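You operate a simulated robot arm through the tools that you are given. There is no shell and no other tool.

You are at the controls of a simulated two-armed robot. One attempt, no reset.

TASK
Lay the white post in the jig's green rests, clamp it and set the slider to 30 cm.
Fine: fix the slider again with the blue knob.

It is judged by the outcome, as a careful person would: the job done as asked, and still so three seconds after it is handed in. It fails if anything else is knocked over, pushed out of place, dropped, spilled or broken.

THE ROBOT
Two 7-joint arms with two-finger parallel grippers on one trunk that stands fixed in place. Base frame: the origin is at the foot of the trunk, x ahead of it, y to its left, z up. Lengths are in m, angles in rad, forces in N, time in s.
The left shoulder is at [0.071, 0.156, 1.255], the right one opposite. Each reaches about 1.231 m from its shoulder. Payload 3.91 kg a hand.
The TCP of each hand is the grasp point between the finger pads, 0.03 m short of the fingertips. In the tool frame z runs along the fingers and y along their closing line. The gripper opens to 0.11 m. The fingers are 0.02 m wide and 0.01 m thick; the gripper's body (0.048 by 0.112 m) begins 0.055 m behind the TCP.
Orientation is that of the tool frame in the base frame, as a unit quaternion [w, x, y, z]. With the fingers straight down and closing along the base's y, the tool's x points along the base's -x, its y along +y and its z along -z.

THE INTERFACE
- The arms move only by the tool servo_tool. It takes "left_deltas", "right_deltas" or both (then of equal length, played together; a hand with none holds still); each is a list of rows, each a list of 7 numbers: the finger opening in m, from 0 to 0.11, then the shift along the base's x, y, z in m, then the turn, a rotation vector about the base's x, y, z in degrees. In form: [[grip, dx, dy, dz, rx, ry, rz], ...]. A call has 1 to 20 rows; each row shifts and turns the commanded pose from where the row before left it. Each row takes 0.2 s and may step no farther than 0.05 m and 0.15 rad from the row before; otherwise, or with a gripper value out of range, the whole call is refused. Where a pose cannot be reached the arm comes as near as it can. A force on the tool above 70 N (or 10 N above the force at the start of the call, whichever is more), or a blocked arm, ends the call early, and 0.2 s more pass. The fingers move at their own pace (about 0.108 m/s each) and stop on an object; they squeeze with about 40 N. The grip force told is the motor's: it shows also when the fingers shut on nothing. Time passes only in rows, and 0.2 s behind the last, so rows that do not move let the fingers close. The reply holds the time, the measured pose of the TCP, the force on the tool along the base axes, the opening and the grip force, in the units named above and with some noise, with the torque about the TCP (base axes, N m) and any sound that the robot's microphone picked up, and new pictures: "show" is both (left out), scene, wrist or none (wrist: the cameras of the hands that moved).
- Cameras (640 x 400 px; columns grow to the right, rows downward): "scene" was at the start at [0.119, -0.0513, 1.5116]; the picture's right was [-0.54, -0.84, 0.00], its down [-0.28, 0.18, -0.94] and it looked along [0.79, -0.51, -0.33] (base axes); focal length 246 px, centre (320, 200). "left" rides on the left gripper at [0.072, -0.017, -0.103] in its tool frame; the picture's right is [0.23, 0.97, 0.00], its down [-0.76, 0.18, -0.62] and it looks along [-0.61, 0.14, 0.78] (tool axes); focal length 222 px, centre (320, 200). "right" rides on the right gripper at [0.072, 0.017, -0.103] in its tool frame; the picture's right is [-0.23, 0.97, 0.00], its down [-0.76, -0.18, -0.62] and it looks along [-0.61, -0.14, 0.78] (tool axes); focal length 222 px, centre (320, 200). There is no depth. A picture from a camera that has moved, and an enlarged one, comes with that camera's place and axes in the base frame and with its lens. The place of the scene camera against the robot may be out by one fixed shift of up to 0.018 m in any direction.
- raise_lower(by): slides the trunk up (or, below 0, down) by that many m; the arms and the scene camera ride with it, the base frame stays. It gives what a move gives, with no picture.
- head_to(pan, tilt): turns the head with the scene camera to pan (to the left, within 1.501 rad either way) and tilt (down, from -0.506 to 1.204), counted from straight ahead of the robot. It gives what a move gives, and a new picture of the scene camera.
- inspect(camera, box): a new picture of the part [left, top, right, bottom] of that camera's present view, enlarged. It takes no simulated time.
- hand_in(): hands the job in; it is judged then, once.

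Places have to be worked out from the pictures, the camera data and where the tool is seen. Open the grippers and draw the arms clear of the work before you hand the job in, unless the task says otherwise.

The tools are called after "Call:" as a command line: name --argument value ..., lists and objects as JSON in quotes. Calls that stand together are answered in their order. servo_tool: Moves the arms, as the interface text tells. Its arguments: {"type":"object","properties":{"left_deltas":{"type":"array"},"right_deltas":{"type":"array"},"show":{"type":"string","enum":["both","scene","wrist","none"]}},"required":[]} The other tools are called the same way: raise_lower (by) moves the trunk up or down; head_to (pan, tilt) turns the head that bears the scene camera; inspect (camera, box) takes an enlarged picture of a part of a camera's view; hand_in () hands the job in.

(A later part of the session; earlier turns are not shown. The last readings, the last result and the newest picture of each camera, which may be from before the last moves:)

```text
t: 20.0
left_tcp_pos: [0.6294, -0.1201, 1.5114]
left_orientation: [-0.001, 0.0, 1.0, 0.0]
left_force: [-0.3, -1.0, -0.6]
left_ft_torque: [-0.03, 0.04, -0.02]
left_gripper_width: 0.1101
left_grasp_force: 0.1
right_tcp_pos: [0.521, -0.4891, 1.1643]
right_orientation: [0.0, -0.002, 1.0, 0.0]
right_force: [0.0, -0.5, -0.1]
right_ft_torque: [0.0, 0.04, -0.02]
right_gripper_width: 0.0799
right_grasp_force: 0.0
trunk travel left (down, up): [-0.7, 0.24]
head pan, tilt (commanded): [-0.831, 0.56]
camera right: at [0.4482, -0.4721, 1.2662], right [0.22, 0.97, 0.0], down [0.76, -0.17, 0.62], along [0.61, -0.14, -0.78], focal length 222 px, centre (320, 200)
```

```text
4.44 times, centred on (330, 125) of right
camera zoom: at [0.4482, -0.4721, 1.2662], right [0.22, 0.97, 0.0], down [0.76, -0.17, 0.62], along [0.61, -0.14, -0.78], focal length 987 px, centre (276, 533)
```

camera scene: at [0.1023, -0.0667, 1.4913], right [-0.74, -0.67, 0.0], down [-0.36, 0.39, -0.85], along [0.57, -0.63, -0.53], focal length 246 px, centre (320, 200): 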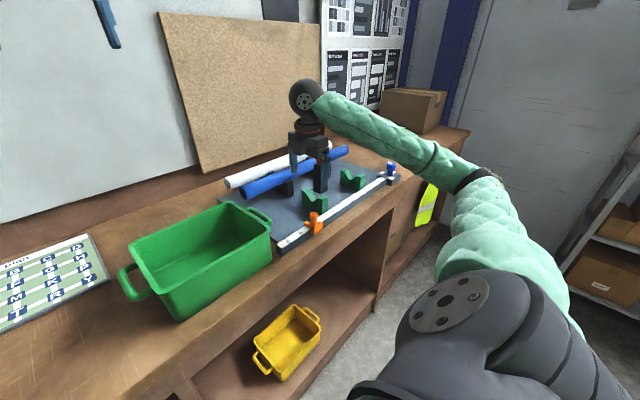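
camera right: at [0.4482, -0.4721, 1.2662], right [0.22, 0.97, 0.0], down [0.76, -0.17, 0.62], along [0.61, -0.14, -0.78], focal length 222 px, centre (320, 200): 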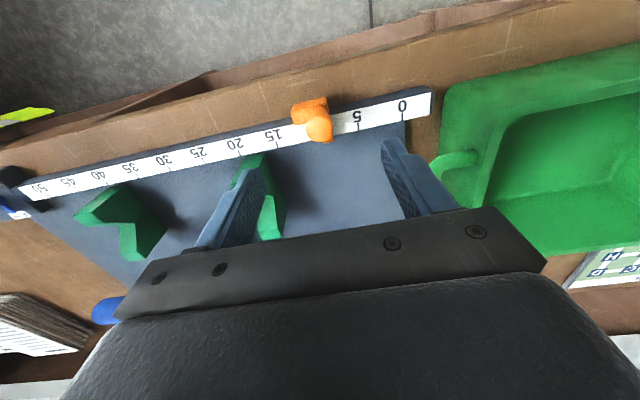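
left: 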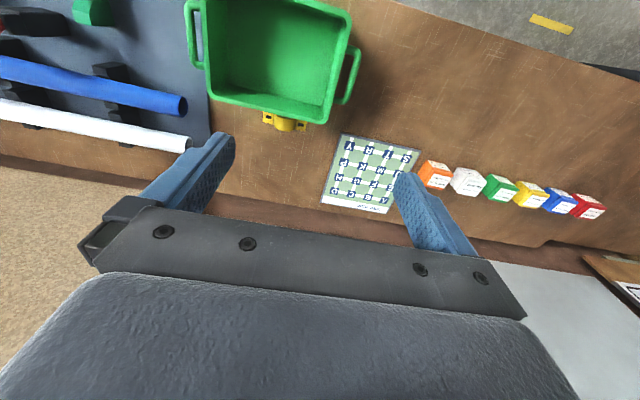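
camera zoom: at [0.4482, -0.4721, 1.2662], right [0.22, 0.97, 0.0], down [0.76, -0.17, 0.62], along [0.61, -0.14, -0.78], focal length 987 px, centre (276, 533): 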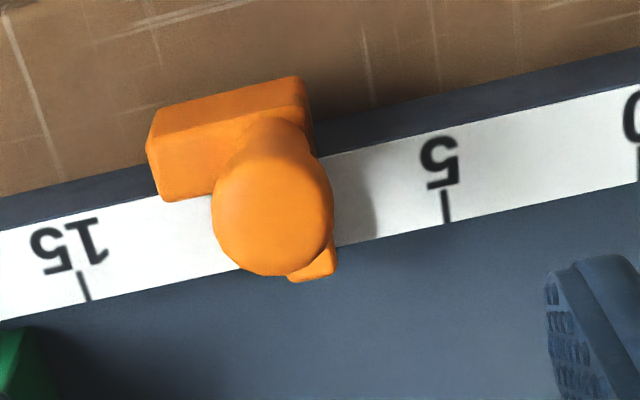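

The knob is directly below in y and about 6 mm further in +x. I'll correct that and descend to z≈1.062.

Call:
servo_tool --right_deltas '[[0.08, 0.006, 0, -0.034, 0, 0, 0], [0.08, 0, 0, -0.034, 0, 0, 0], [0.08, 0, 0, -0.032, 0, 0, 0], [0.08, 0, 0, 0, 0, 0, 0]]' --show "both"

Call:
inspect --camera "scene" --box '[280, 170, 360, 250]'

Call:
inspect --camera "right" --box '[230, 110, 410, 230]'

```text
t: 21.0
left_tcp_pos: [0.6304, -0.1208, 1.5127]
left_orientation: [0.0, 0.0, 1.0, 0.001]
left_force: [0.8, -0.6, -0.2]
left_ft_torque: [-0.01, -0.02, 0.03]
left_gripper_width: 0.1099
left_grasp_force: 0.0
right_tcp_pos: [0.5282, -0.4901, 1.0631]
right_orientation: [0.0, -0.004, 1.0, 0.0]
right_force: [0.6, -0.1, -0.6]
right_ft_torque: [-0.02, 0.0, 0.04]
right_gripper_width: 0.08
right_grasp_force: 0.2
trunk travel left (down, up): [-0.7, 0.24]
head pan, tilt (commanded): [-0.831, 0.56]
camera scene: at [0.1011, -0.0666, 1.4914], right [-0.74, -0.67, 0.0], down [-0.36, 0.39, -0.85], along [0.57, -0.63, -0.53], focal length 246 px, centre (320, 200)
camera right: at [0.4561, -0.4735, 1.1658], right [0.22, 0.98, 0.0], down [0.76, -0.17, 0.62], along [0.61, -0.14, -0.78], focal length 222 px, centre (320, 200)
```

scene: 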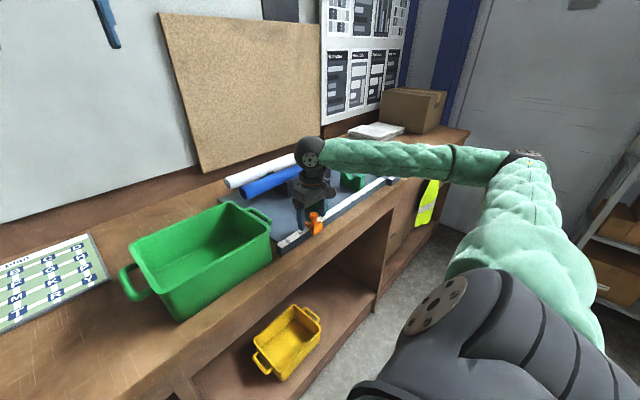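
right: 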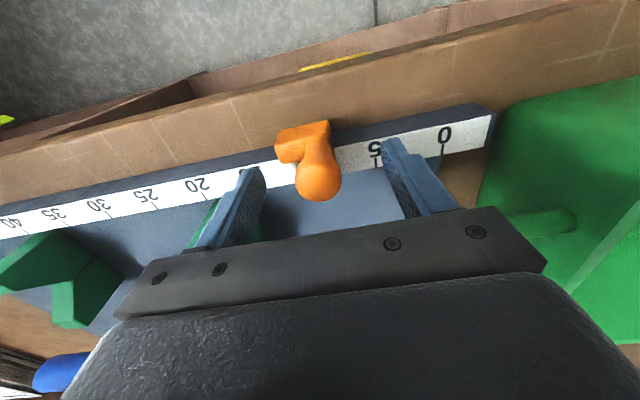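

```text
5.00 times, centred on (320, 210) of scene
camera zoom: at [0.1011, -0.0666, 1.4914], right [-0.74, -0.67, 0.0], down [-0.36, 0.39, -0.85], along [0.57, -0.63, -0.53], focal length 1233 px, centre (320, 150)
```

zoom: 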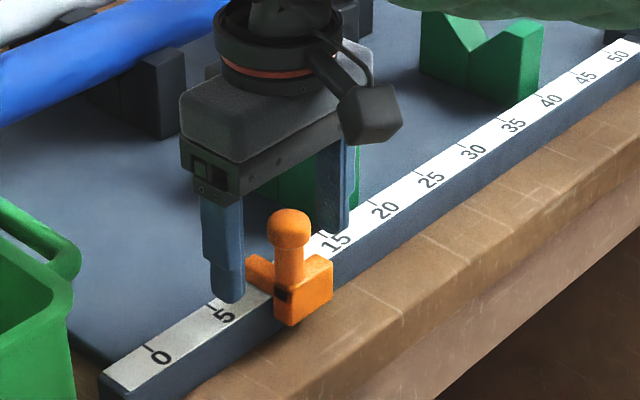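

```text
3.33 times, centred on (320, 170) of right
camera zoom: at [0.4561, -0.4735, 1.1658], right [0.22, 0.98, 0.0], down [0.76, -0.17, 0.62], along [0.61, -0.14, -0.78], focal length 740 px, centre (320, 300)
```

zoom: 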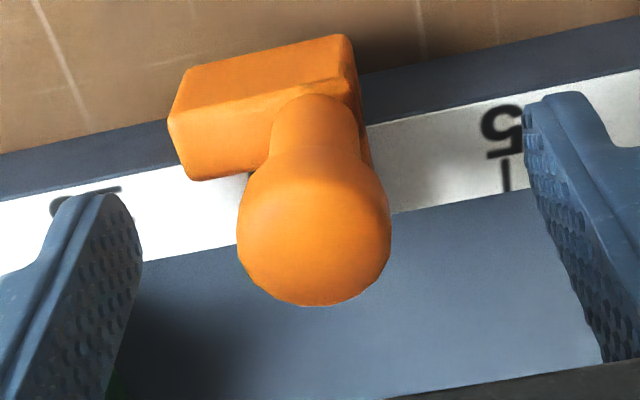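

The fingers straddle the mushroom knob with good alignment. I'll close gently and read the forces.

Call:
servo_tool --right_deltas '[[0.02, 0, 0, 0, 0, 0, 0], [0.02, 0, 0, 0, 0, 0, 0], [0.02, 0, 0, 0, 0, 0, 0], [0.02, 0, 0, 0, 0, 0, 0]]' --show "wrist"

```text
t: 22.0
left_tcp_pos: [0.6301, -0.1217, 1.5112]
left_orientation: [0.0, 0.0, 1.0, 0.001]
left_force: [-0.8, 0.6, 0.7]
left_ft_torque: [-0.01, 0.0, -0.01]
left_gripper_width: 0.1098
left_grasp_force: 0.1
right_tcp_pos: [0.5281, -0.4905, 1.0643]
right_orientation: [0.0, -0.004, 1.0, 0.0]
right_force: [-0.9, -1.1, -2.2]
right_ft_torque: [-0.01, -0.16, 0.0]
right_gripper_width: 0.0254
right_grasp_force: 45.1
trunk travel left (down, up): [-0.7, 0.24]
head pan, tilt (commanded): [-0.831, 0.56]
camera right: at [0.4562, -0.4737, 1.1657], right [0.22, 0.98, 0.0], down [0.76, -0.17, 0.62], along [0.61, -0.14, -0.78], focal length 222 px, centre (320, 200)
```

right: 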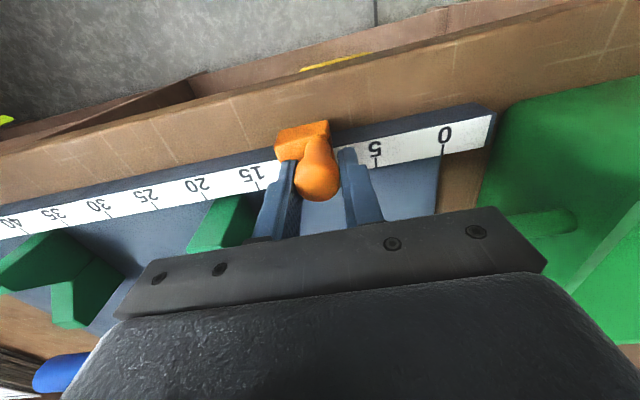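

I've gripped it cleanly with almost no side force. I'll slide it along -y, 10 cm first, and watch the forces.

Call:
servo_tool --right_deltas '[[0.02, 0, -0.01, 0, 0, 0, 0], [0.02, 0, -0.015, 0, 0, 0, 0], [0.02, 0, -0.02, 0, 0, 0, 0], [0.02, 0, -0.02, 0, 0, 0, 0], [0.02, 0, -0.02, 0, 0, 0, 0], [0.02, 0, -0.015, 0, 0, 0, 0]]' --show "both"

Call:
inspect --camera "scene" --box '[260, 170, 380, 250]'

```text
t: 23.4
left_tcp_pos: [0.6314, -0.12, 1.5119]
left_orientation: [-0.001, -0.001, 1.0, 0.0]
left_force: [-0.2, -0.3, -0.1]
left_ft_torque: [-0.02, 0.02, 0.02]
left_gripper_width: 0.11
left_grasp_force: 0.0
right_tcp_pos: [0.5274, -0.5892, 1.0625]
right_orientation: [0.0, -0.003, 1.0, 0.001]
right_force: [13.8, 2.3, 4.3]
right_ft_torque: [-0.07, -0.66, -0.1]
right_gripper_width: 0.0255
right_grasp_force: 44.5
trunk travel left (down, up): [-0.7, 0.24]
head pan, tilt (commanded): [-0.831, 0.56]
camera scene: at [0.1023, -0.066, 1.4912], right [-0.74, -0.67, 0.0], down [-0.36, 0.39, -0.85], along [0.57, -0.63, -0.53], focal length 246 px, centre (320, 200)
camera right: at [0.4561, -0.5732, 1.1657], right [0.22, 0.98, 0.0], down [0.76, -0.17, 0.62], along [0.61, -0.14, -0.78], focal length 222 px, centre (320, 200)
```

scene: 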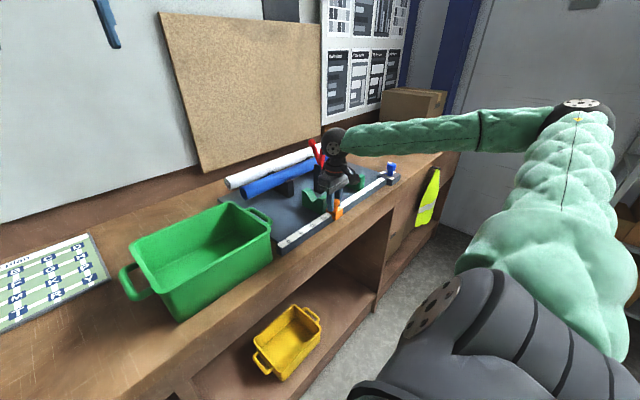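
right: 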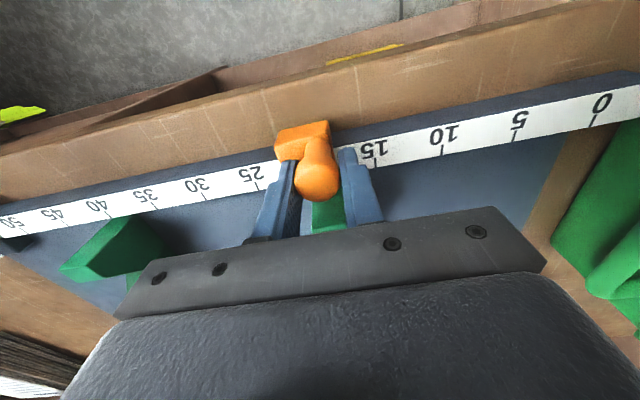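

```text
5.00 times, centred on (320, 210) of scene
camera zoom: at [0.1023, -0.066, 1.4912], right [-0.74, -0.67, 0.0], down [-0.36, 0.39, -0.85], along [0.57, -0.63, -0.53], focal length 1233 px, centre (320, 150)
```

zoom: 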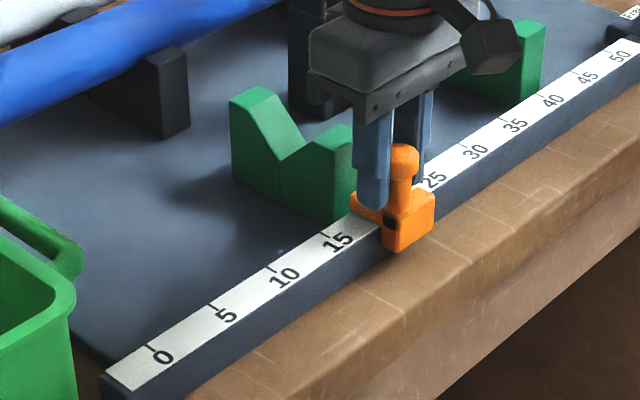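

The slider moves freely. It travelled 0.099 m and the jig stayed put. I'll continue the remaining ~0.10 m with a small x correction.

Call:
servo_tool --right_deltas '[[0.02, 0.0015, -0.01, 0, 0, 0, 0], [0.02, 0, -0.02, 0, 0, 0, 0], [0.02, 0, -0.02, 0, 0, 0, 0], [0.02, 0, -0.02, 0, 0, 0, 0], [0.02, 0, -0.02, 0, 0, 0, 0], [0.02, 0, -0.01, 0, 0, 0, 0], [0.02, 0, 0, 0, 0, 0, 0]]' --show "both"

Call:
inspect --camera "right" --box '[240, 110, 400, 220]'

Call:
inspect --camera "scene" --box '[300, 150, 400, 220]'

```text
t: 25.0
left_tcp_pos: [0.6288, -0.1195, 1.5122]
left_orientation: [0.0, 0.0, 1.0, 0.0]
left_force: [0.6, 0.5, -0.2]
left_ft_torque: [0.01, 0.01, 0.05]
left_gripper_width: 0.1099
left_grasp_force: 0.0
right_tcp_pos: [0.5281, -0.6888, 1.0625]
right_orientation: [0.0, -0.004, 1.0, 0.0]
right_force: [-2.9, 1.0, 2.2]
right_ft_torque: [0.02, 0.5, 0.15]
right_gripper_width: 0.0253
right_grasp_force: 45.6
trunk travel left (down, up): [-0.7, 0.24]
head pan, tilt (commanded): [-0.831, 0.56]
camera scene: at [0.1008, -0.0665, 1.4914], right [-0.74, -0.67, 0.0], down [-0.36, 0.39, -0.85], along [0.57, -0.63, -0.53], focal length 246 px, centre (320, 200)
camera right: at [0.456, -0.6724, 1.1657], right [0.22, 0.98, 0.0], down [0.76, -0.17, 0.62], along [0.61, -0.14, -0.78], focal length 222 px, centre (320, 200)
```

scene: 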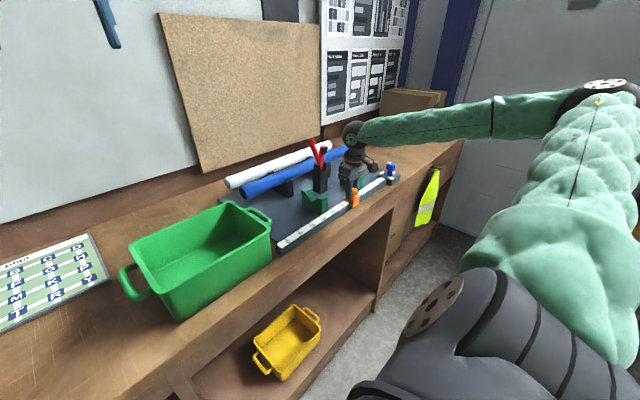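
right: 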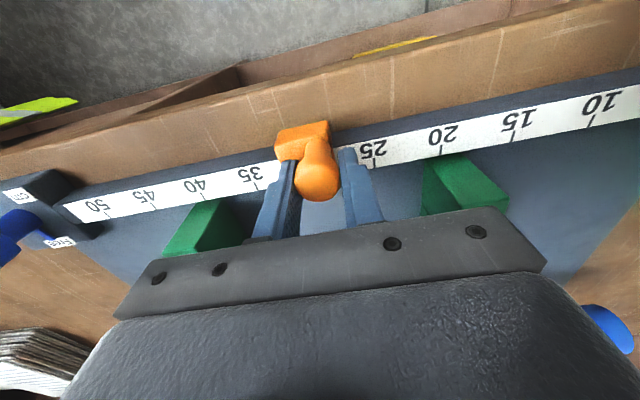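

```text
3.64 times, centred on (320, 165) of right
camera zoom: at [0.456, -0.6724, 1.1657], right [0.22, 0.98, 0.0], down [0.76, -0.17, 0.62], along [0.61, -0.14, -0.78], focal length 808 px, centre (320, 327)
```

zoom: 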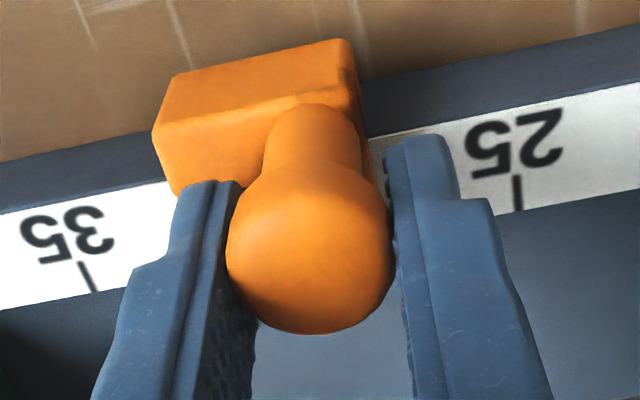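

```text
5.71 times, centred on (350, 185) of scene
camera zoom: at [0.1008, -0.0665, 1.4914], right [-0.74, -0.67, 0.0], down [-0.36, 0.39, -0.85], along [0.57, -0.63, -0.53], focal length 1409 px, centre (149, 286)
```

zoom: 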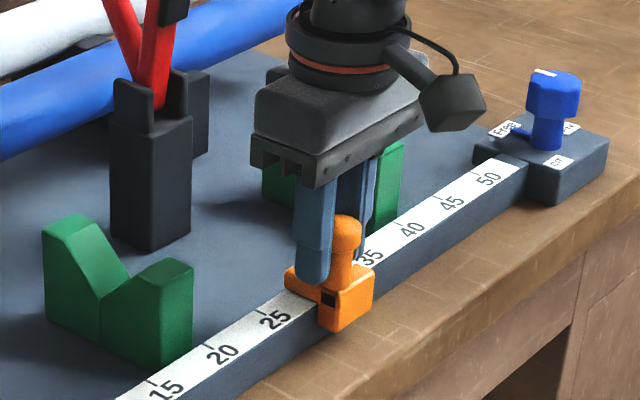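

TCP y is -0.6888, which reads about 29.8. I'll nudge the last 1.7 mm, then release and rise to check the pointer.

Call:
servo_tool --right_deltas '[[0.02, 0, -0.0017, 0, 0, 0, 0], [0.02, 0, 0, 0, 0, 0, 0], [0.02, 0, 0, 0, 0, 0, 0]]' --show "none"

```text
t: 25.8
left_tcp_pos: [0.6299, -0.12, 1.5104]
left_orientation: [0.0, 0.0, 1.0, -0.001]
left_force: [-0.5, -0.7, 0.5]
left_ft_torque: [0.03, -0.02, 0.01]
left_gripper_width: 0.1101
left_grasp_force: 0.0
right_tcp_pos: [0.5289, -0.6915, 1.0632]
right_orientation: [-0.001, -0.002, 1.0, 0.0]
right_force: [-3.4, 2.2, -3.0]
right_ft_torque: [0.01, -0.05, -0.01]
right_gripper_width: 0.0257
right_grasp_force: 45.1
trunk travel left (down, up): [-0.7, 0.24]
head pan, tilt (commanded): [-0.831, 0.56]
```

Forces are low, so I'll release, lift, and turn to the +90° view to read the pointer.

Call:
servo_tool --right_deltas '[[0.06, 0, 0, 0, 0, 0, 0], [0.08, 0, 0, 0, 0, 0, 0], [0.08, 0, 0, 0.04, 0, 0, 0], [0.08, 0, 0, 0.04, 0, 0, 0], [0.08, -0.001, -0.003, 0.037, 0, 0, 7.5], [0.08, -0.001, -0.003, 0, 0, 0, 7.5], [0.11, -0.001, -0.003, 0, 0, 0, 7.5], [0.11, -0.001, -0.003, 0, 0, 0, 7.5], [0.11, -0.001, -0.003, 0, 0, 0, 7.5], [0.11, -0.001, -0.003, 0, 0, 0, 7.5], [0.11, -0.001, -0.003, 0, 0, 0, 7.5], [0.11, -0.001, -0.003, 0, 0, 0, 7.5], [0.11, -0.001, -0.003, 0, 0, 0, 7.5], [0.11, -0.001, -0.003, 0, 0, 0, 7.5], [0.11, -0.001, -0.003, 0, 0, 0, 7.5], [0.11, -0.001, -0.003, 0, 0, 0, 7.5]]' --show "both"

Call:
inspect --camera "right" --box '[240, 60, 400, 170]'

```text
t: 29.2
left_tcp_pos: [0.6291, -0.1218, 1.5115]
left_orientation: [0.0, 0.0, 1.0, 0.0]
left_force: [-0.1, 0.4, -0.4]
left_ft_torque: [0.02, 0.01, 0.0]
left_gripper_width: 0.11
left_grasp_force: 0.1
right_tcp_pos: [0.5169, -0.7263, 1.1815]
right_orientation: [0.0, 0.71, -0.705, 0.001]
right_force: [0.4, 0.2, -0.1]
right_ft_torque: [0.03, -0.01, -0.01]
right_gripper_width: 0.11
right_grasp_force: 0.1
trunk travel left (down, up): [-0.7, 0.24]
head pan, tilt (commanded): [-0.831, 0.56]
camera scene: at [0.1011, -0.0669, 1.4914], right [-0.74, -0.67, 0.0], down [-0.36, 0.39, -0.85], along [0.57, -0.63, -0.53], focal length 246 px, centre (320, 200)
camera right: at [0.5006, -0.7986, 1.2831], right [-0.98, 0.22, 0.0], down [0.17, 0.76, 0.62], along [0.14, 0.61, -0.78], focal length 222 px, centre (320, 200)
```

scene: 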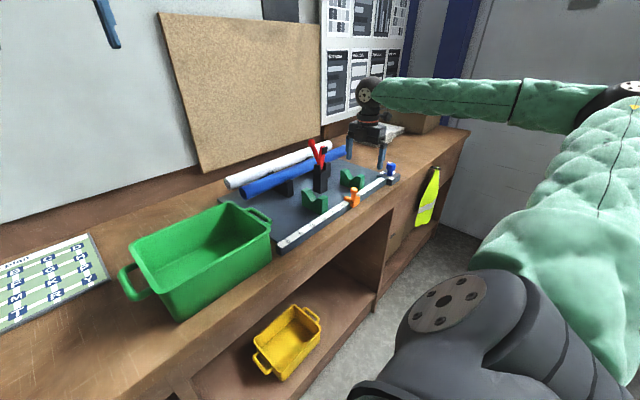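
right: 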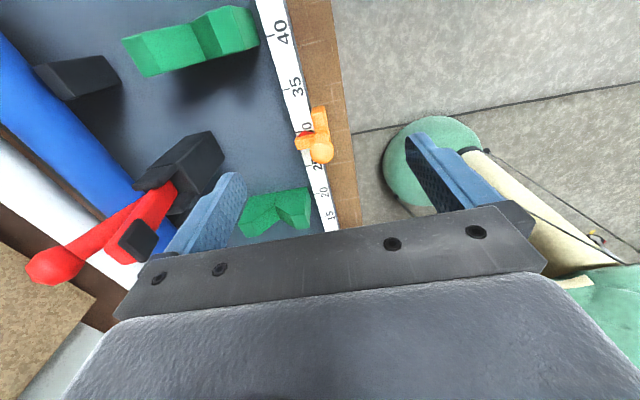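

```text
3.64 times, centred on (320, 115) of right
camera zoom: at [0.5006, -0.7986, 1.2831], right [-0.98, 0.22, 0.0], down [0.17, 0.76, 0.62], along [0.14, 0.61, -0.78], focal length 808 px, centre (320, 509)
```

zoom: 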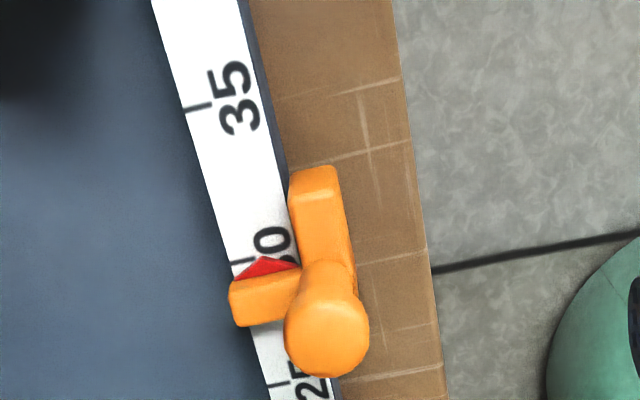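

Call:
inspect --camera "right" --box '[280, 90, 340, 145]'

```text
7.27 times, centred on (310, 118) of right
camera zoom: at [0.5006, -0.7986, 1.2831], right [-0.98, 0.22, 0.0], down [0.17, 0.76, 0.62], along [0.14, 0.61, -0.78], focal length 1615 px, centre (393, 800)
```

zoom: 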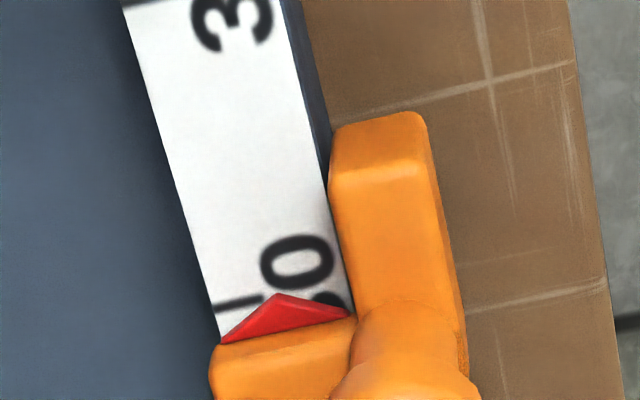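

The red tip lines up with the 30 tick, and I estimate 30.0–30.1. Now I'll go back to the blue knob to fix the slider, approaching at +45° and turning -90°.

Call:
servo_tool --right_deltas '[[0.11, 0.0032, -0.0423, 0.004, 0, 0, -7.5], [0.11, 0.0032, -0.0423, 0, 0, 0, -7.5], [0.11, 0.0032, -0.0423, 0, 0, 0, -7.5], [0.11, 0.0032, -0.0423, 0, 0, 0, -7.5], [0.11, 0.0032, -0.0423, 0, 0, 0, -7.5], [0.11, 0.0032, -0.0423, 0, 0, 0, -7.5], [0.09, 0, 0, 0, 0, 0, 0]]' --show "wrist"

Call:
inspect --camera "right" --box '[250, 60, 390, 160]'

```text
t: 30.8
left_tcp_pos: [0.6281, -0.1198, 1.5122]
left_orientation: [0.0, 0.0, 1.0, -0.001]
left_force: [0.0, 0.2, 0.8]
left_ft_torque: [0.01, -0.03, 0.0]
left_gripper_width: 0.1102
left_grasp_force: 0.0
right_tcp_pos: [0.5362, -0.981, 1.1835]
right_orientation: [0.0, -0.385, 0.923, 0.0]
right_force: [-0.4, 0.3, 0.9]
right_ft_torque: [-0.03, 0.0, 0.02]
right_gripper_width: 0.09
right_grasp_force: 0.0
trunk travel left (down, up): [-0.7, 0.24]
head pan, tilt (commanded): [-0.831, 0.56]
camera right: at [0.4732, -1.0209, 1.2864], right [-0.53, 0.85, 0.0], down [0.66, 0.42, 0.62], along [0.53, 0.33, -0.78], focal length 222 px, centre (320, 200)
```

right: 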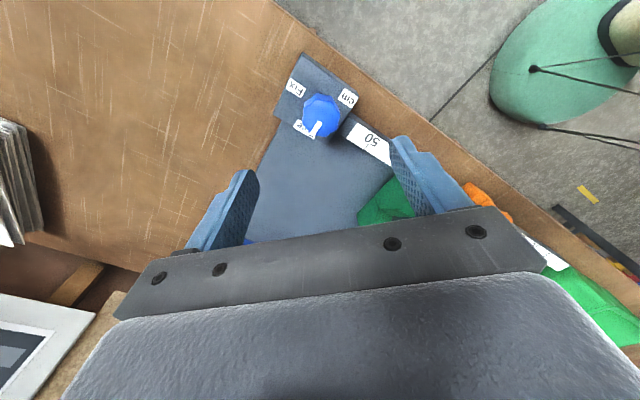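

```text
4.00 times, centred on (320, 110) of right
camera zoom: at [0.4732, -1.0209, 1.2864], right [-0.53, 0.85, 0.0], down [0.66, 0.42, 0.62], along [0.53, 0.33, -0.78], focal length 888 px, centre (320, 560)
```

zoom: 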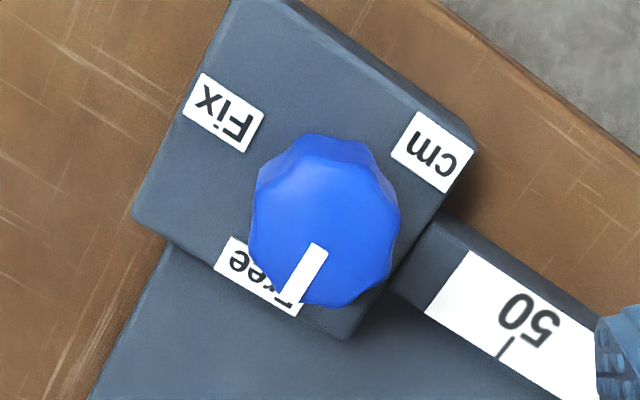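

The knob is centred under the hand. I'll descend over it and grip.

Call:
servo_tool --right_deltas '[[0.09, 0, 0, -0.036, 0, 0, 0], [0.09, 0, 0, -0.036, 0, 0, 0], [0.09, 0, 0, -0.036, 0, 0, 0], [0.09, 0, 0, -0.018, 0, 0, 0], [0.02, 0, 0, 0, 0, 0, 0], [0.02, 0, 0, 0, 0, 0, 0], [0.02, 0, 0, 0, 0, 0, 0], [0.02, 0, 0, 0, 0, 0, 0]]' --show "wrist"

```text
t: 32.6
left_tcp_pos: [0.6289, -0.1201, 1.5123]
left_orientation: [0.0, 0.0, 1.0, 0.0]
left_force: [-0.8, 0.0, -0.1]
left_ft_torque: [0.0, 0.02, 0.0]
left_gripper_width: 0.11
left_grasp_force: 0.0
right_tcp_pos: [0.5368, -0.9787, 1.0578]
right_orientation: [0.0, -0.386, 0.922, 0.0]
right_force: [-14.9, 16.3, -9.8]
right_ft_torque: [-0.01, 0.59, -0.04]
right_gripper_width: 0.0372
right_grasp_force: 44.7
trunk travel left (down, up): [-0.7, 0.24]
head pan, tilt (commanded): [-0.831, 0.56]
camera right: at [0.4743, -1.0194, 1.1605], right [-0.53, 0.85, 0.0], down [0.66, 0.42, 0.62], along [0.53, 0.33, -0.78], focal length 222 px, centre (320, 200)
```

right: 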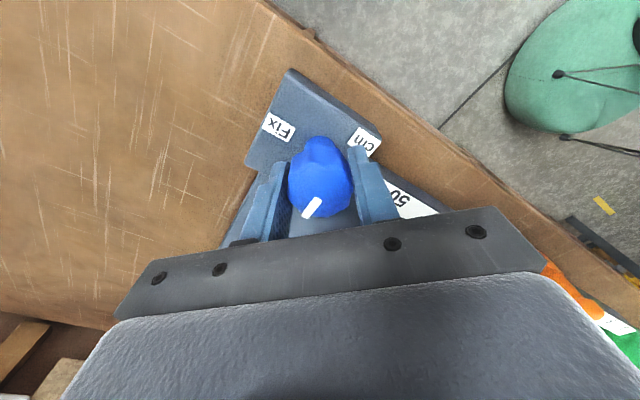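

I've gripped it. I'll shift 2 mm along the closing line to relieve the side force, then turn -90° back to Fix.

Call:
servo_tool --right_deltas '[[0.02, -0.002, 0.002, 0, 0, 0, 0], [0.02, 0, 0, 0, 0, 0, -8.2], [0.02, 0, 0, 0, 0, 0, -8.2], [0.02, 0, 0, 0, 0, 0, -8.2], [0.02, 0, 0, 0, 0, 0, -8.2], [0.02, 0, 0, 0, 0, 0, -8.2]]' --show "wrist"

```text
t: 34.0
left_tcp_pos: [0.6318, -0.1225, 1.5114]
left_orientation: [0.0, 0.001, 1.0, 0.0]
left_force: [-0.1, 0.7, -0.3]
left_ft_torque: [0.03, -0.01, -0.01]
left_gripper_width: 0.11
left_grasp_force: 0.0
right_tcp_pos: [0.5371, -0.9799, 1.0582]
right_orientation: [0.001, -0.037, 0.999, 0.0]
right_force: [28.9, -26.3, 14.7]
right_ft_torque: [-0.66, -0.91, 0.02]
right_gripper_width: 0.0374
right_grasp_force: 45.1
trunk travel left (down, up): [-0.7, 0.24]
head pan, tilt (commanded): [-0.831, 0.56]
camera right: at [0.4633, -0.968, 1.1603], right [0.16, 0.99, 0.0], down [0.77, -0.12, 0.62], along [0.62, -0.1, -0.78], focal length 222 px, centre (320, 200)
```

right: 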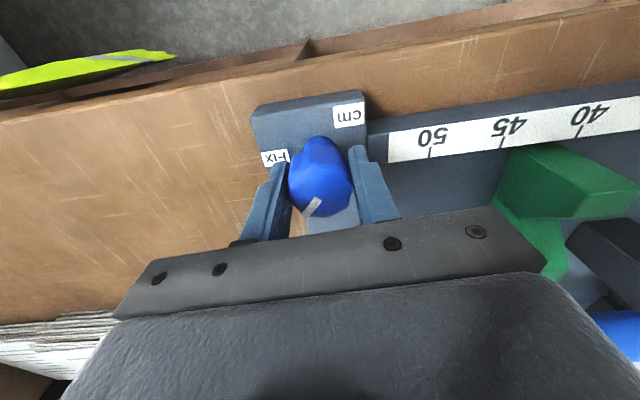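

The knob is turning, with side force toward +x/-y. I'll shift back 3 mm and finish the remaining ~50°.

Call:
servo_tool --right_deltas '[[0.02, 0.003, -0.003, -0.001, 0, 0, 0], [0.02, 0, 0, 0, 0, 0, -8.2], [0.02, 0, 0, 0, 0, 0, -8.2], [0.02, 0, 0, 0, 0, 0, -8.2], [0.02, 0, 0, 0, 0, 0, -8.2], [0.02, 0, 0, 0, 0, 0, -8.2], [0.02, 0, 0, 0, 0, 0, -8.2], [0.02, 0, 0, 0, 0, 0, -1.5], [0.02, 0, 0, 0, 0, 0, 0]]' --show "wrist"

```text
t: 36.0
left_tcp_pos: [0.6288, -0.1183, 1.5128]
left_orientation: [0.0, 0.0, 1.0, -0.001]
left_force: [0.6, 0.7, -0.1]
left_ft_torque: [-0.02, -0.03, 0.01]
left_gripper_width: 0.1098
left_grasp_force: 0.1
right_tcp_pos: [0.5364, -0.98, 1.0576]
right_orientation: [0.001, 0.393, 0.919, 0.0]
right_force: [1.1, 6.2, 6.8]
right_ft_torque: [-0.05, -0.1, 0.64]
right_gripper_width: 0.0373
right_grasp_force: 45.4
trunk travel left (down, up): [-0.7, 0.24]
head pan, tilt (commanded): [-0.831, 0.56]
camera right: at [0.4991, -0.9153, 1.1603], right [0.86, 0.51, 0.0], down [0.4, -0.67, 0.62], along [0.32, -0.54, -0.78], focal length 222 px, centre (320, 200)
```

right: 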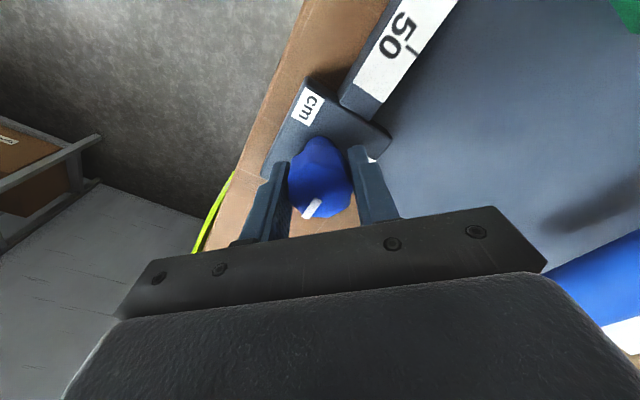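

The +0.64 N m torque shows the knob has met its Fix stop. I'll release, lift and check.

Call:
servo_tool --right_deltas '[[0.09, 0, 0, 0, 0, 0, 0], [0.09, 0, 0, 0, 0, 0, 0], [0.09, 0, 0, 0.04, 0, 0, 0], [0.09, 0, 0, 0.04, 0, 0, 0], [0.09, 0, 0, 0.04, 0, 0, 0], [0.11, 0, 0, 0.04, 0, 0, 0]]' --show "both"

Call:
inspect --camera "right" --box '[250, 60, 390, 160]'

Call:
inspect --camera "scene" --box '[210, 120, 410, 260]'

```text
t: 37.4
left_tcp_pos: [0.6292, -0.1215, 1.5122]
left_orientation: [0.001, 0.0, 1.0, 0.001]
left_force: [0.3, 0.2, 0.9]
left_ft_torque: [-0.02, 0.0, -0.01]
left_gripper_width: 0.11
left_grasp_force: 0.1
right_tcp_pos: [0.5362, -0.9814, 1.2174]
right_orientation: [-0.001, 0.394, 0.919, 0.0]
right_force: [0.7, 0.4, 0.1]
right_ft_torque: [-0.01, -0.03, 0.01]
right_gripper_width: 0.11
right_grasp_force: 0.0
trunk travel left (down, up): [-0.7, 0.24]
head pan, tilt (commanded): [-0.831, 0.56]
camera scene: at [0.1016, -0.0667, 1.4913], right [-0.74, -0.67, 0.0], down [-0.36, 0.39, -0.85], along [0.57, -0.63, -0.53], focal length 246 px, centre (320, 200)
camera right: at [0.499, -0.9164, 1.3204], right [0.86, 0.51, 0.0], down [0.4, -0.67, 0.62], along [0.32, -0.54, -0.78], focal length 222 px, centre (320, 200)
```

scene: 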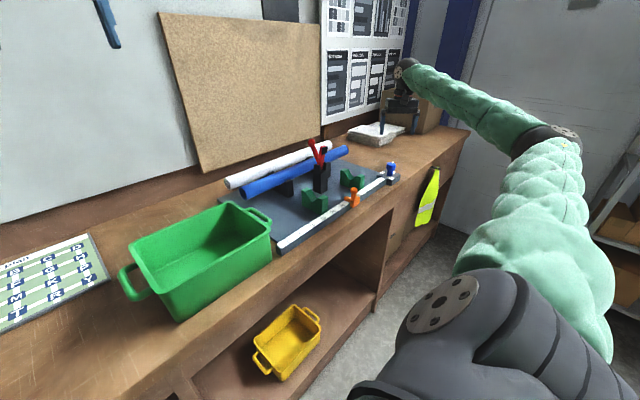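
right: 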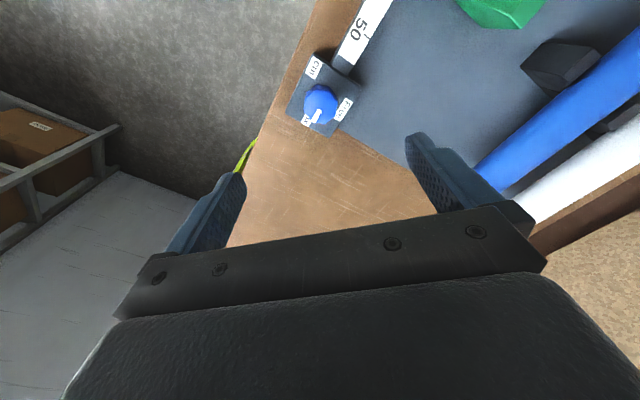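

```text
4.00 times, centred on (320, 110) of right
camera zoom: at [0.499, -0.9164, 1.3204], right [0.86, 0.51, 0.0], down [0.4, -0.67, 0.62], along [0.32, -0.54, -0.78], focal length 888 px, centre (320, 560)
```

zoom: 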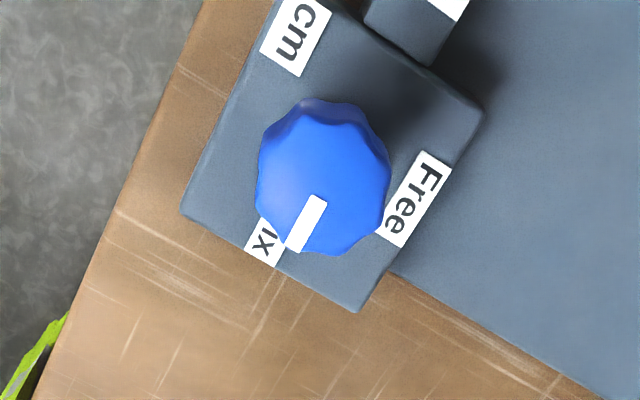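

```text
2.86 times, centred on (310, 190) of scene
camera zoom: at [0.1016, -0.0667, 1.4913], right [-0.74, -0.67, 0.0], down [-0.36, 0.39, -0.85], along [0.57, -0.63, -0.53], focal length 704 px, centre (349, 229)
```

zoom: 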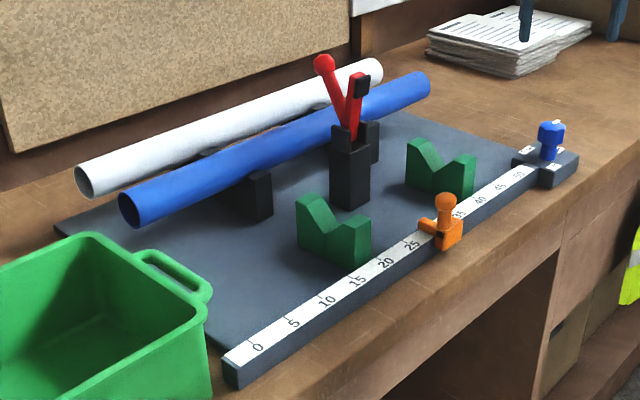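

The knob is back on "Fix" and the slider stands at 30. Now for the post: I'll bring the right hand's camera above the rack to measure the white post, rests and clamp.

Call:
servo_tool --right_deltas '[[0.11, 0, 0, 0.045, 0, 0, 5], [0.11, 0, 0, 0.045, 0, 0, 5], [0.11, 0.016, 0.037, 0.013, 0, 0, 5], [0.11, 0.016, 0.037, 0.013, 0, 0, 5], [0.11, 0.016, 0.037, 0.013, 0, 0, 5], [0.11, 0.016, 0.037, 0.013, 0, 0, 5], [0.11, 0.016, 0.037, 0.013, 0, 0, 5], [0.11, 0.016, 0.037, 0.013, 0, 0, 5], [0.11, 0.016, 0.037, 0.013, 0, 0, 5], [0.11, 0.016, 0.037, 0.003, 0, 0, 1.5], [0.11, 0.016, 0.037, 0, 0, 0, 0]]' --show "both"

Call:
inspect --camera "right" --box '[120, 60, 520, 260]'

```text
t: 38.4
left_tcp_pos: [0.6306, -0.1187, 1.512]
left_orientation: [0.0, 0.0, 1.0, 0.0]
left_force: [0.6, -0.1, -0.1]
left_ft_torque: [0.02, 0.03, -0.01]
left_gripper_width: 0.1098
left_grasp_force: 0.1
right_tcp_pos: [0.5342, -0.9124, 1.0512]
right_orientation: [-0.237, 0.234, 0.942, -0.041]
right_force: [5.3, 2.2, 28.1]
right_ft_torque: [1.57, -0.84, -0.29]
right_gripper_width: 0.109
right_grasp_force: 0.1
right hand out of reach, approached as far as the arm can: row 2
trunk travel left (down, up): [-0.7, 0.24]
head pan, tilt (commanded): [-0.831, 0.56]
stopped in row 4 (right hand): the force on the tool passed its limit at 264 N (the readings are from after the stop); the commanded pose is now the measured one
camera scene: at [0.1016, -0.0645, 1.4919], right [-0.74, -0.67, 0.0], down [-0.36, 0.39, -0.85], along [0.57, -0.63, -0.53], focal length 246 px, centre (320, 200)
camera right: at [0.5329, -0.8667, 1.1708], right [0.59, 0.76, -0.28], down [0.81, -0.53, 0.26], along [0.05, -0.38, -0.92], focal length 222 px, centre (320, 200)
```

scene: 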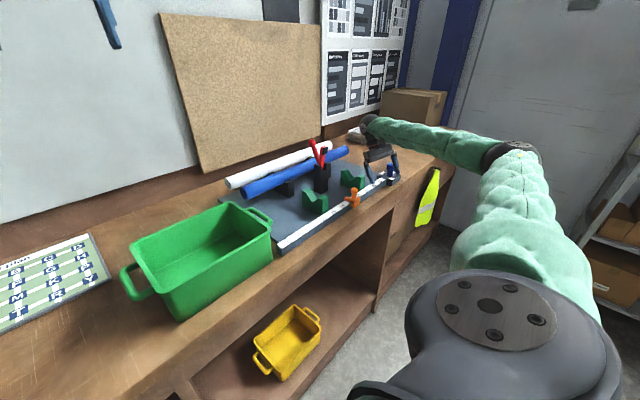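
right: 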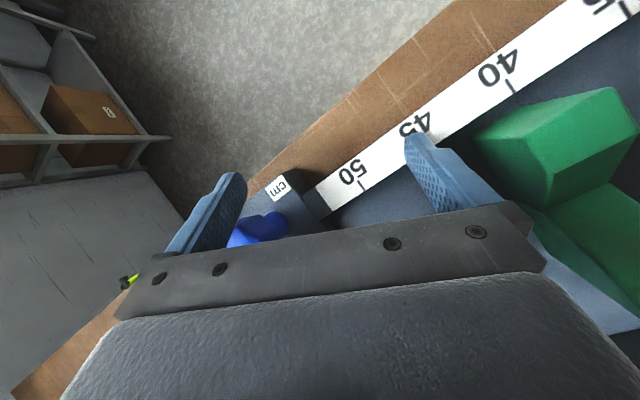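

```text
1.60 times, centred on (320, 160) of right
camera zoom: at [0.5329, -0.8667, 1.1708], right [0.59, 0.76, -0.28], down [0.81, -0.53, 0.26], along [0.05, -0.38, -0.92], focal length 355 px, centre (320, 264)
```

zoom: 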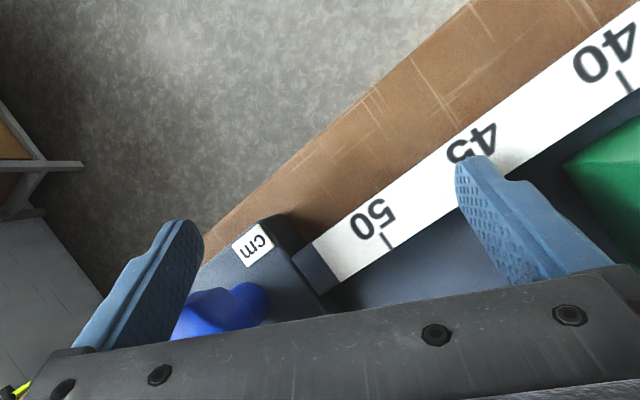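

The arm ran out of reach on the way up, dipped, and its +y finger pressed down on the scale near 46. I need to check for any displacement before I move.

Call:
inspect --camera "scene" --box '[210, 120, 410, 260]'

Call:
inspect --camera "scene" --box '[340, 130, 430, 200]'

```text
2.86 times, centred on (310, 190) of scene
camera zoom: at [0.1016, -0.0645, 1.4919], right [-0.74, -0.67, 0.0], down [-0.36, 0.39, -0.85], along [0.57, -0.63, -0.53], focal length 704 px, centre (349, 229)
```

zoom: 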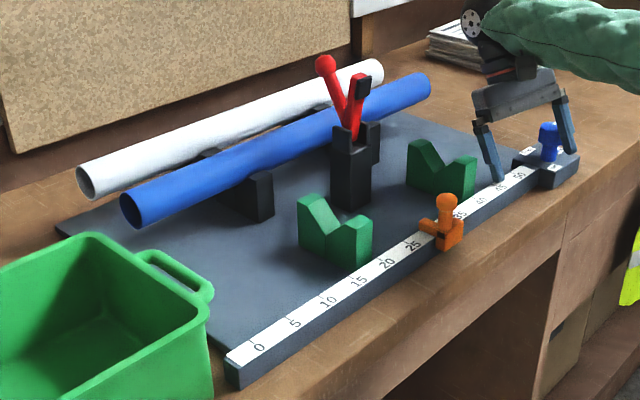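

```text
5.71 times, centred on (385, 165) of scene
camera zoom: at [0.1016, -0.0645, 1.4919], right [-0.74, -0.67, 0.0], down [-0.36, 0.39, -0.85], along [0.57, -0.63, -0.53], focal length 1409 px, centre (-51, 400)
```

zoom: 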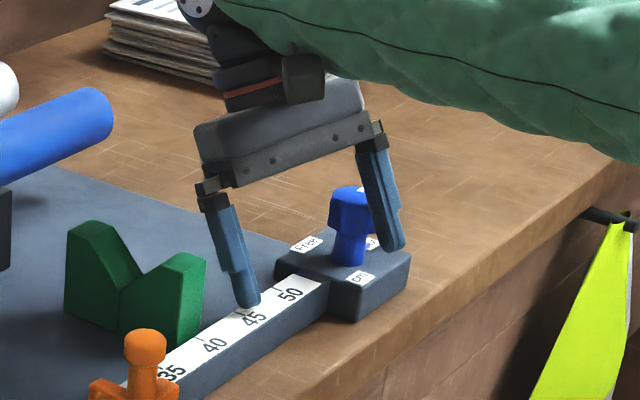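

The jig, slider and knob look unmoved. I'll back off gently straight up with small steps.

Call:
servo_tool --right_deltas '[[0.11, 0, 0, 0.015, 0, 0, 0], [0.11, 0, 0, 0.02, 0, 0, 0], [0.11, 0, 0, 0.02, 0, 0, 0]]' --show "both"

```text
t: 38.7
left_tcp_pos: [0.6288, -0.1203, 1.5109]
left_orientation: [0.0, 0.001, 1.0, -0.001]
left_force: [0.4, -0.4, -0.7]
left_ft_torque: [0.02, 0.03, 0.03]
left_gripper_width: 0.1103
left_grasp_force: 0.1
right_tcp_pos: [0.5335, -0.9116, 1.052]
right_orientation: [-0.238, 0.235, 0.942, -0.04]
right_force: [5.9, 4.3, 21.4]
right_ft_torque: [1.37, -0.68, -0.21]
right_gripper_width: 0.1101
right_grasp_force: 0.1
trunk travel left (down, up): [-0.7, 0.24]
head pan, tilt (commanded): [-0.831, 0.56]
stopped in row 1 (right hand): the force on the tool passed its limit at 144 N (the readings are from after the stop); the commanded pose is now the measured one
camera scene: at [0.1013, -0.0648, 1.4913], right [-0.74, -0.67, 0.0], down [-0.36, 0.39, -0.85], along [0.57, -0.63, -0.53], focal length 246 px, centre (320, 200)
camera right: at [0.5333, -0.8662, 1.1709], right [0.59, 0.76, -0.28], down [0.81, -0.53, 0.26], along [0.05, -0.38, -0.92], focal length 222 px, centre (320, 200)
```

scene: 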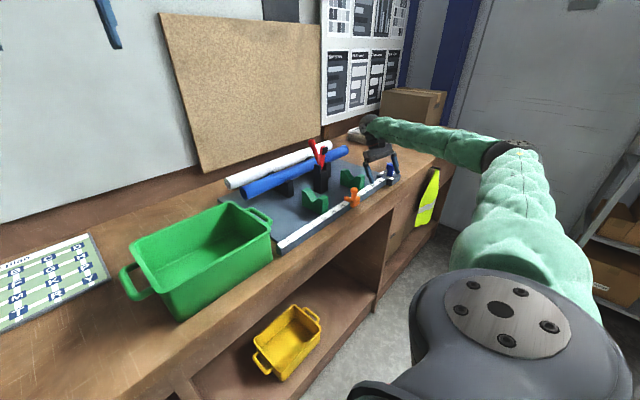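
right: 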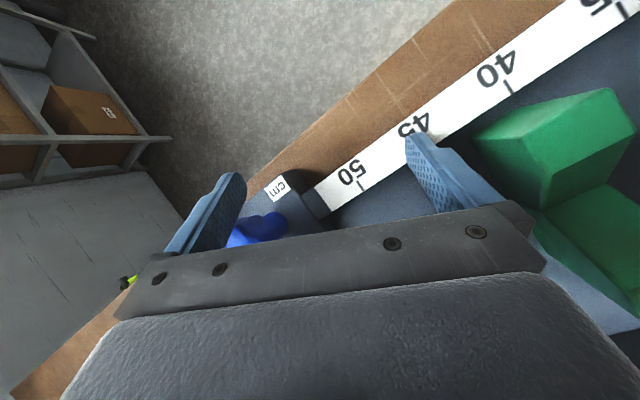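

A small upward command still spiked the force, likely from the arm's joint solution. The trunk lifts both arms rigidly, so I'll raise it to lift the hand straight off.

Call:
raise_lower --by 0.04

```text
t: 39.5
left_tcp_pos: [0.63, -0.1222, 1.5515]
left_orientation: [-0.001, 0.0, 1.0, 0.001]
left_force: [1.3, -0.8, 0.1]
left_ft_torque: [0.01, -0.01, -0.01]
left_gripper_width: 0.1099
left_grasp_force: 0.1
right_tcp_pos: [0.5341, -0.9142, 1.089]
right_orientation: [-0.24, 0.234, 0.941, -0.041]
right_force: [0.3, -0.6, -0.5]
right_ft_torque: [0.0, -0.05, 0.0]
right_gripper_width: 0.1097
right_grasp_force: 0.1
trunk travel left (down, up): [-0.74, 0.2]
head pan, tilt (commanded): [-0.831, 0.56]
```

That worked: the hand is free with zero force. I'll raise it more for clearance before fixing the arm's posture.

Call:
raise_lower --by 0.12

Call:
head_to --pan -0.83 --tilt 0.66

Call:
inspect --camera "scene" --box '[210, 100, 450, 260]'

```text
t: 41.0
left_tcp_pos: [0.6289, -0.1213, 1.6712]
left_orientation: [0.0, 0.0, 1.0, 0.001]
left_force: [0.1, 0.6, -0.2]
left_ft_torque: [-0.01, 0.02, -0.02]
left_gripper_width: 0.1099
left_grasp_force: 0.1
right_tcp_pos: [0.5332, -0.9128, 1.2113]
right_orientation: [-0.24, 0.235, 0.941, -0.04]
right_force: [-0.5, -0.1, -0.8]
right_ft_torque: [-0.04, -0.02, 0.01]
right_gripper_width: 0.1098
right_grasp_force: 0.1
trunk travel left (down, up): [-0.86, 0.08]
head pan, tilt (commanded): [-0.831, 0.56]
```

```text
t: 41.7
left_tcp_pos: [0.6289, -0.122, 1.6712]
left_orientation: [0.0, 0.001, 1.0, 0.0]
left_force: [0.9, 0.4, 0.8]
left_ft_torque: [0.0, -0.02, 0.03]
left_gripper_width: 0.11
left_grasp_force: 0.0
right_tcp_pos: [0.5336, -0.9137, 1.2097]
right_orientation: [-0.239, 0.235, 0.941, -0.04]
right_force: [0.1, 0.1, 1.1]
right_ft_torque: [0.01, 0.01, -0.02]
right_gripper_width: 0.1099
right_grasp_force: 0.1
trunk travel left (down, up): [-0.86, 0.08]
head pan, tilt (commanded): [-0.831, 0.66]
camera scene: at [0.0995, -0.0647, 1.6426], right [-0.74, -0.67, 0.0], down [-0.41, 0.45, -0.79], along [0.53, -0.58, -0.61], focal length 246 px, centre (320, 200)
```

scene: 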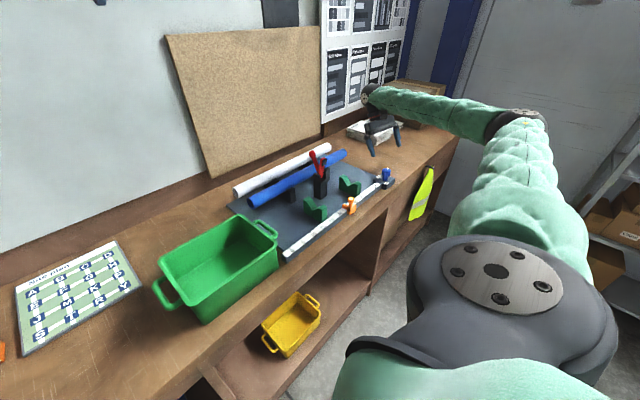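

```text
2.50 times, centred on (330, 180) of scene
camera zoom: at [0.0995, -0.0647, 1.6426], right [-0.74, -0.67, 0.0], down [-0.41, 0.45, -0.79], along [0.53, -0.58, -0.61], focal length 616 px, centre (295, 250)
```

zoom: 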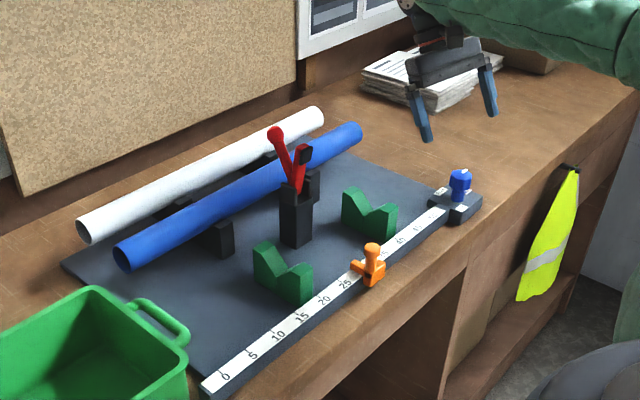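

Everything in the jig looks intact. I'll ease the right hand's tilt back to straight down while drawing it toward +y, away from its reach limit.

Call:
servo_tool --right_deltas '[[0.11, -0.005, 0.02, 0.005, 0.78, -4.67, 4.58], [0.11, -0.005, 0.02, 0.005, 0.78, -4.67, 4.58]]' --show "scene"

```text
t: 42.3
left_tcp_pos: [0.6279, -0.121, 1.6726]
left_orientation: [0.0, 0.0, 1.0, 0.0]
left_force: [-0.6, -0.8, 0.1]
left_ft_torque: [-0.01, -0.02, -0.01]
left_gripper_width: 0.1098
left_grasp_force: 0.1
right_tcp_pos: [0.5223, -0.8711, 1.2221]
right_orientation: [-0.16, 0.157, 0.974, -0.028]
right_force: [0.3, -0.2, 0.0]
right_ft_torque: [-0.03, 0.01, 0.0]
right_gripper_width: 0.11
right_grasp_force: 0.1
trunk travel left (down, up): [-0.86, 0.08]
head pan, tilt (commanded): [-0.831, 0.66]
camera scene: at [0.0976, -0.0635, 1.6428], right [-0.74, -0.67, 0.0], down [-0.41, 0.45, -0.79], along [0.53, -0.58, -0.61], focal length 246 px, centre (320, 200)
```

scene: 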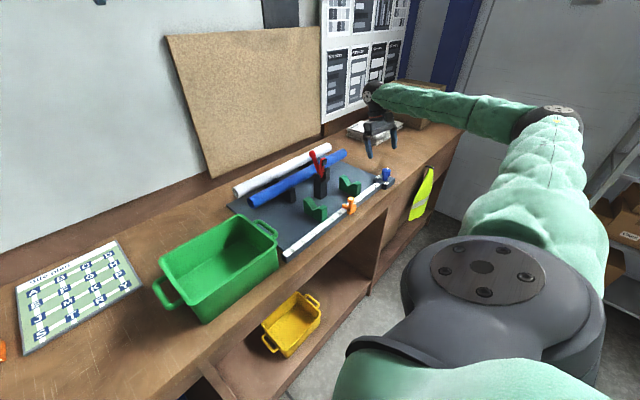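

The motion tracks well, so I'll finish straightening the hand.

Call:
servo_tool --right_deltas '[[0.11, -0.005, 0.03, 0.01, 0.78, -4.67, 4.58], [0.11, -0.005, 0.03, 0.01, 0.78, -4.67, 4.58], [0.11, -0.005, 0.03, 0.01, 0.78, -4.67, 4.58], [0.11, -0.005, 0.03, 0.01, 0.78, -4.67, 4.58]]' --show "both"

```text
t: 43.3
left_tcp_pos: [0.6278, -0.1195, 1.6722]
left_orientation: [0.001, 0.0, 1.0, 0.0]
left_force: [0.0, -0.9, 0.3]
left_ft_torque: [0.01, -0.05, 0.02]
left_gripper_width: 0.1099
left_grasp_force: 0.0
right_tcp_pos: [0.5002, -0.7507, 1.2624]
right_orientation: [0.002, 0.0, 1.0, -0.002]
right_force: [0.0, 0.0, -0.1]
right_ft_torque: [0.0, -0.01, 0.0]
right_gripper_width: 0.1098
right_grasp_force: 0.0
trunk travel left (down, up): [-0.86, 0.08]
head pan, tilt (commanded): [-0.831, 0.66]
camera scene: at [0.0973, -0.0632, 1.6428], right [-0.74, -0.67, 0.0], down [-0.41, 0.45, -0.79], along [0.53, -0.58, -0.61], focal length 246 px, centre (320, 200)
camera right: at [0.4286, -0.7332, 1.365], right [0.23, 0.97, 0.0], down [0.76, -0.17, 0.63], along [0.61, -0.14, -0.78], focal length 222 px, centre (320, 200)
```

scene: 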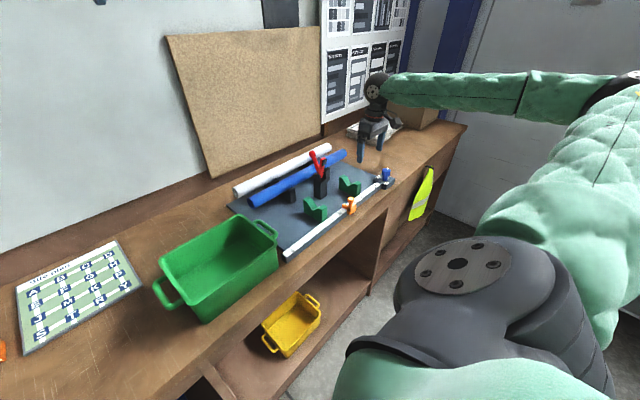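
right: 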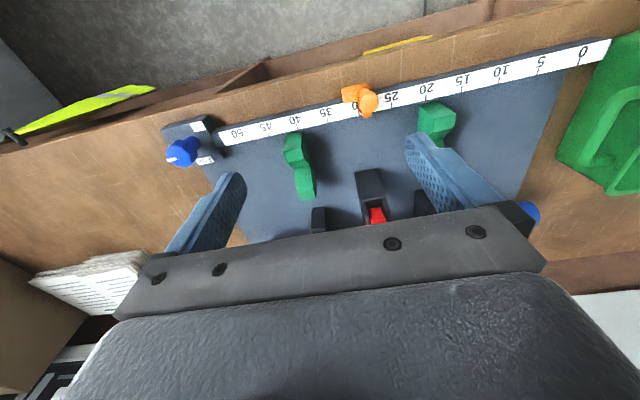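

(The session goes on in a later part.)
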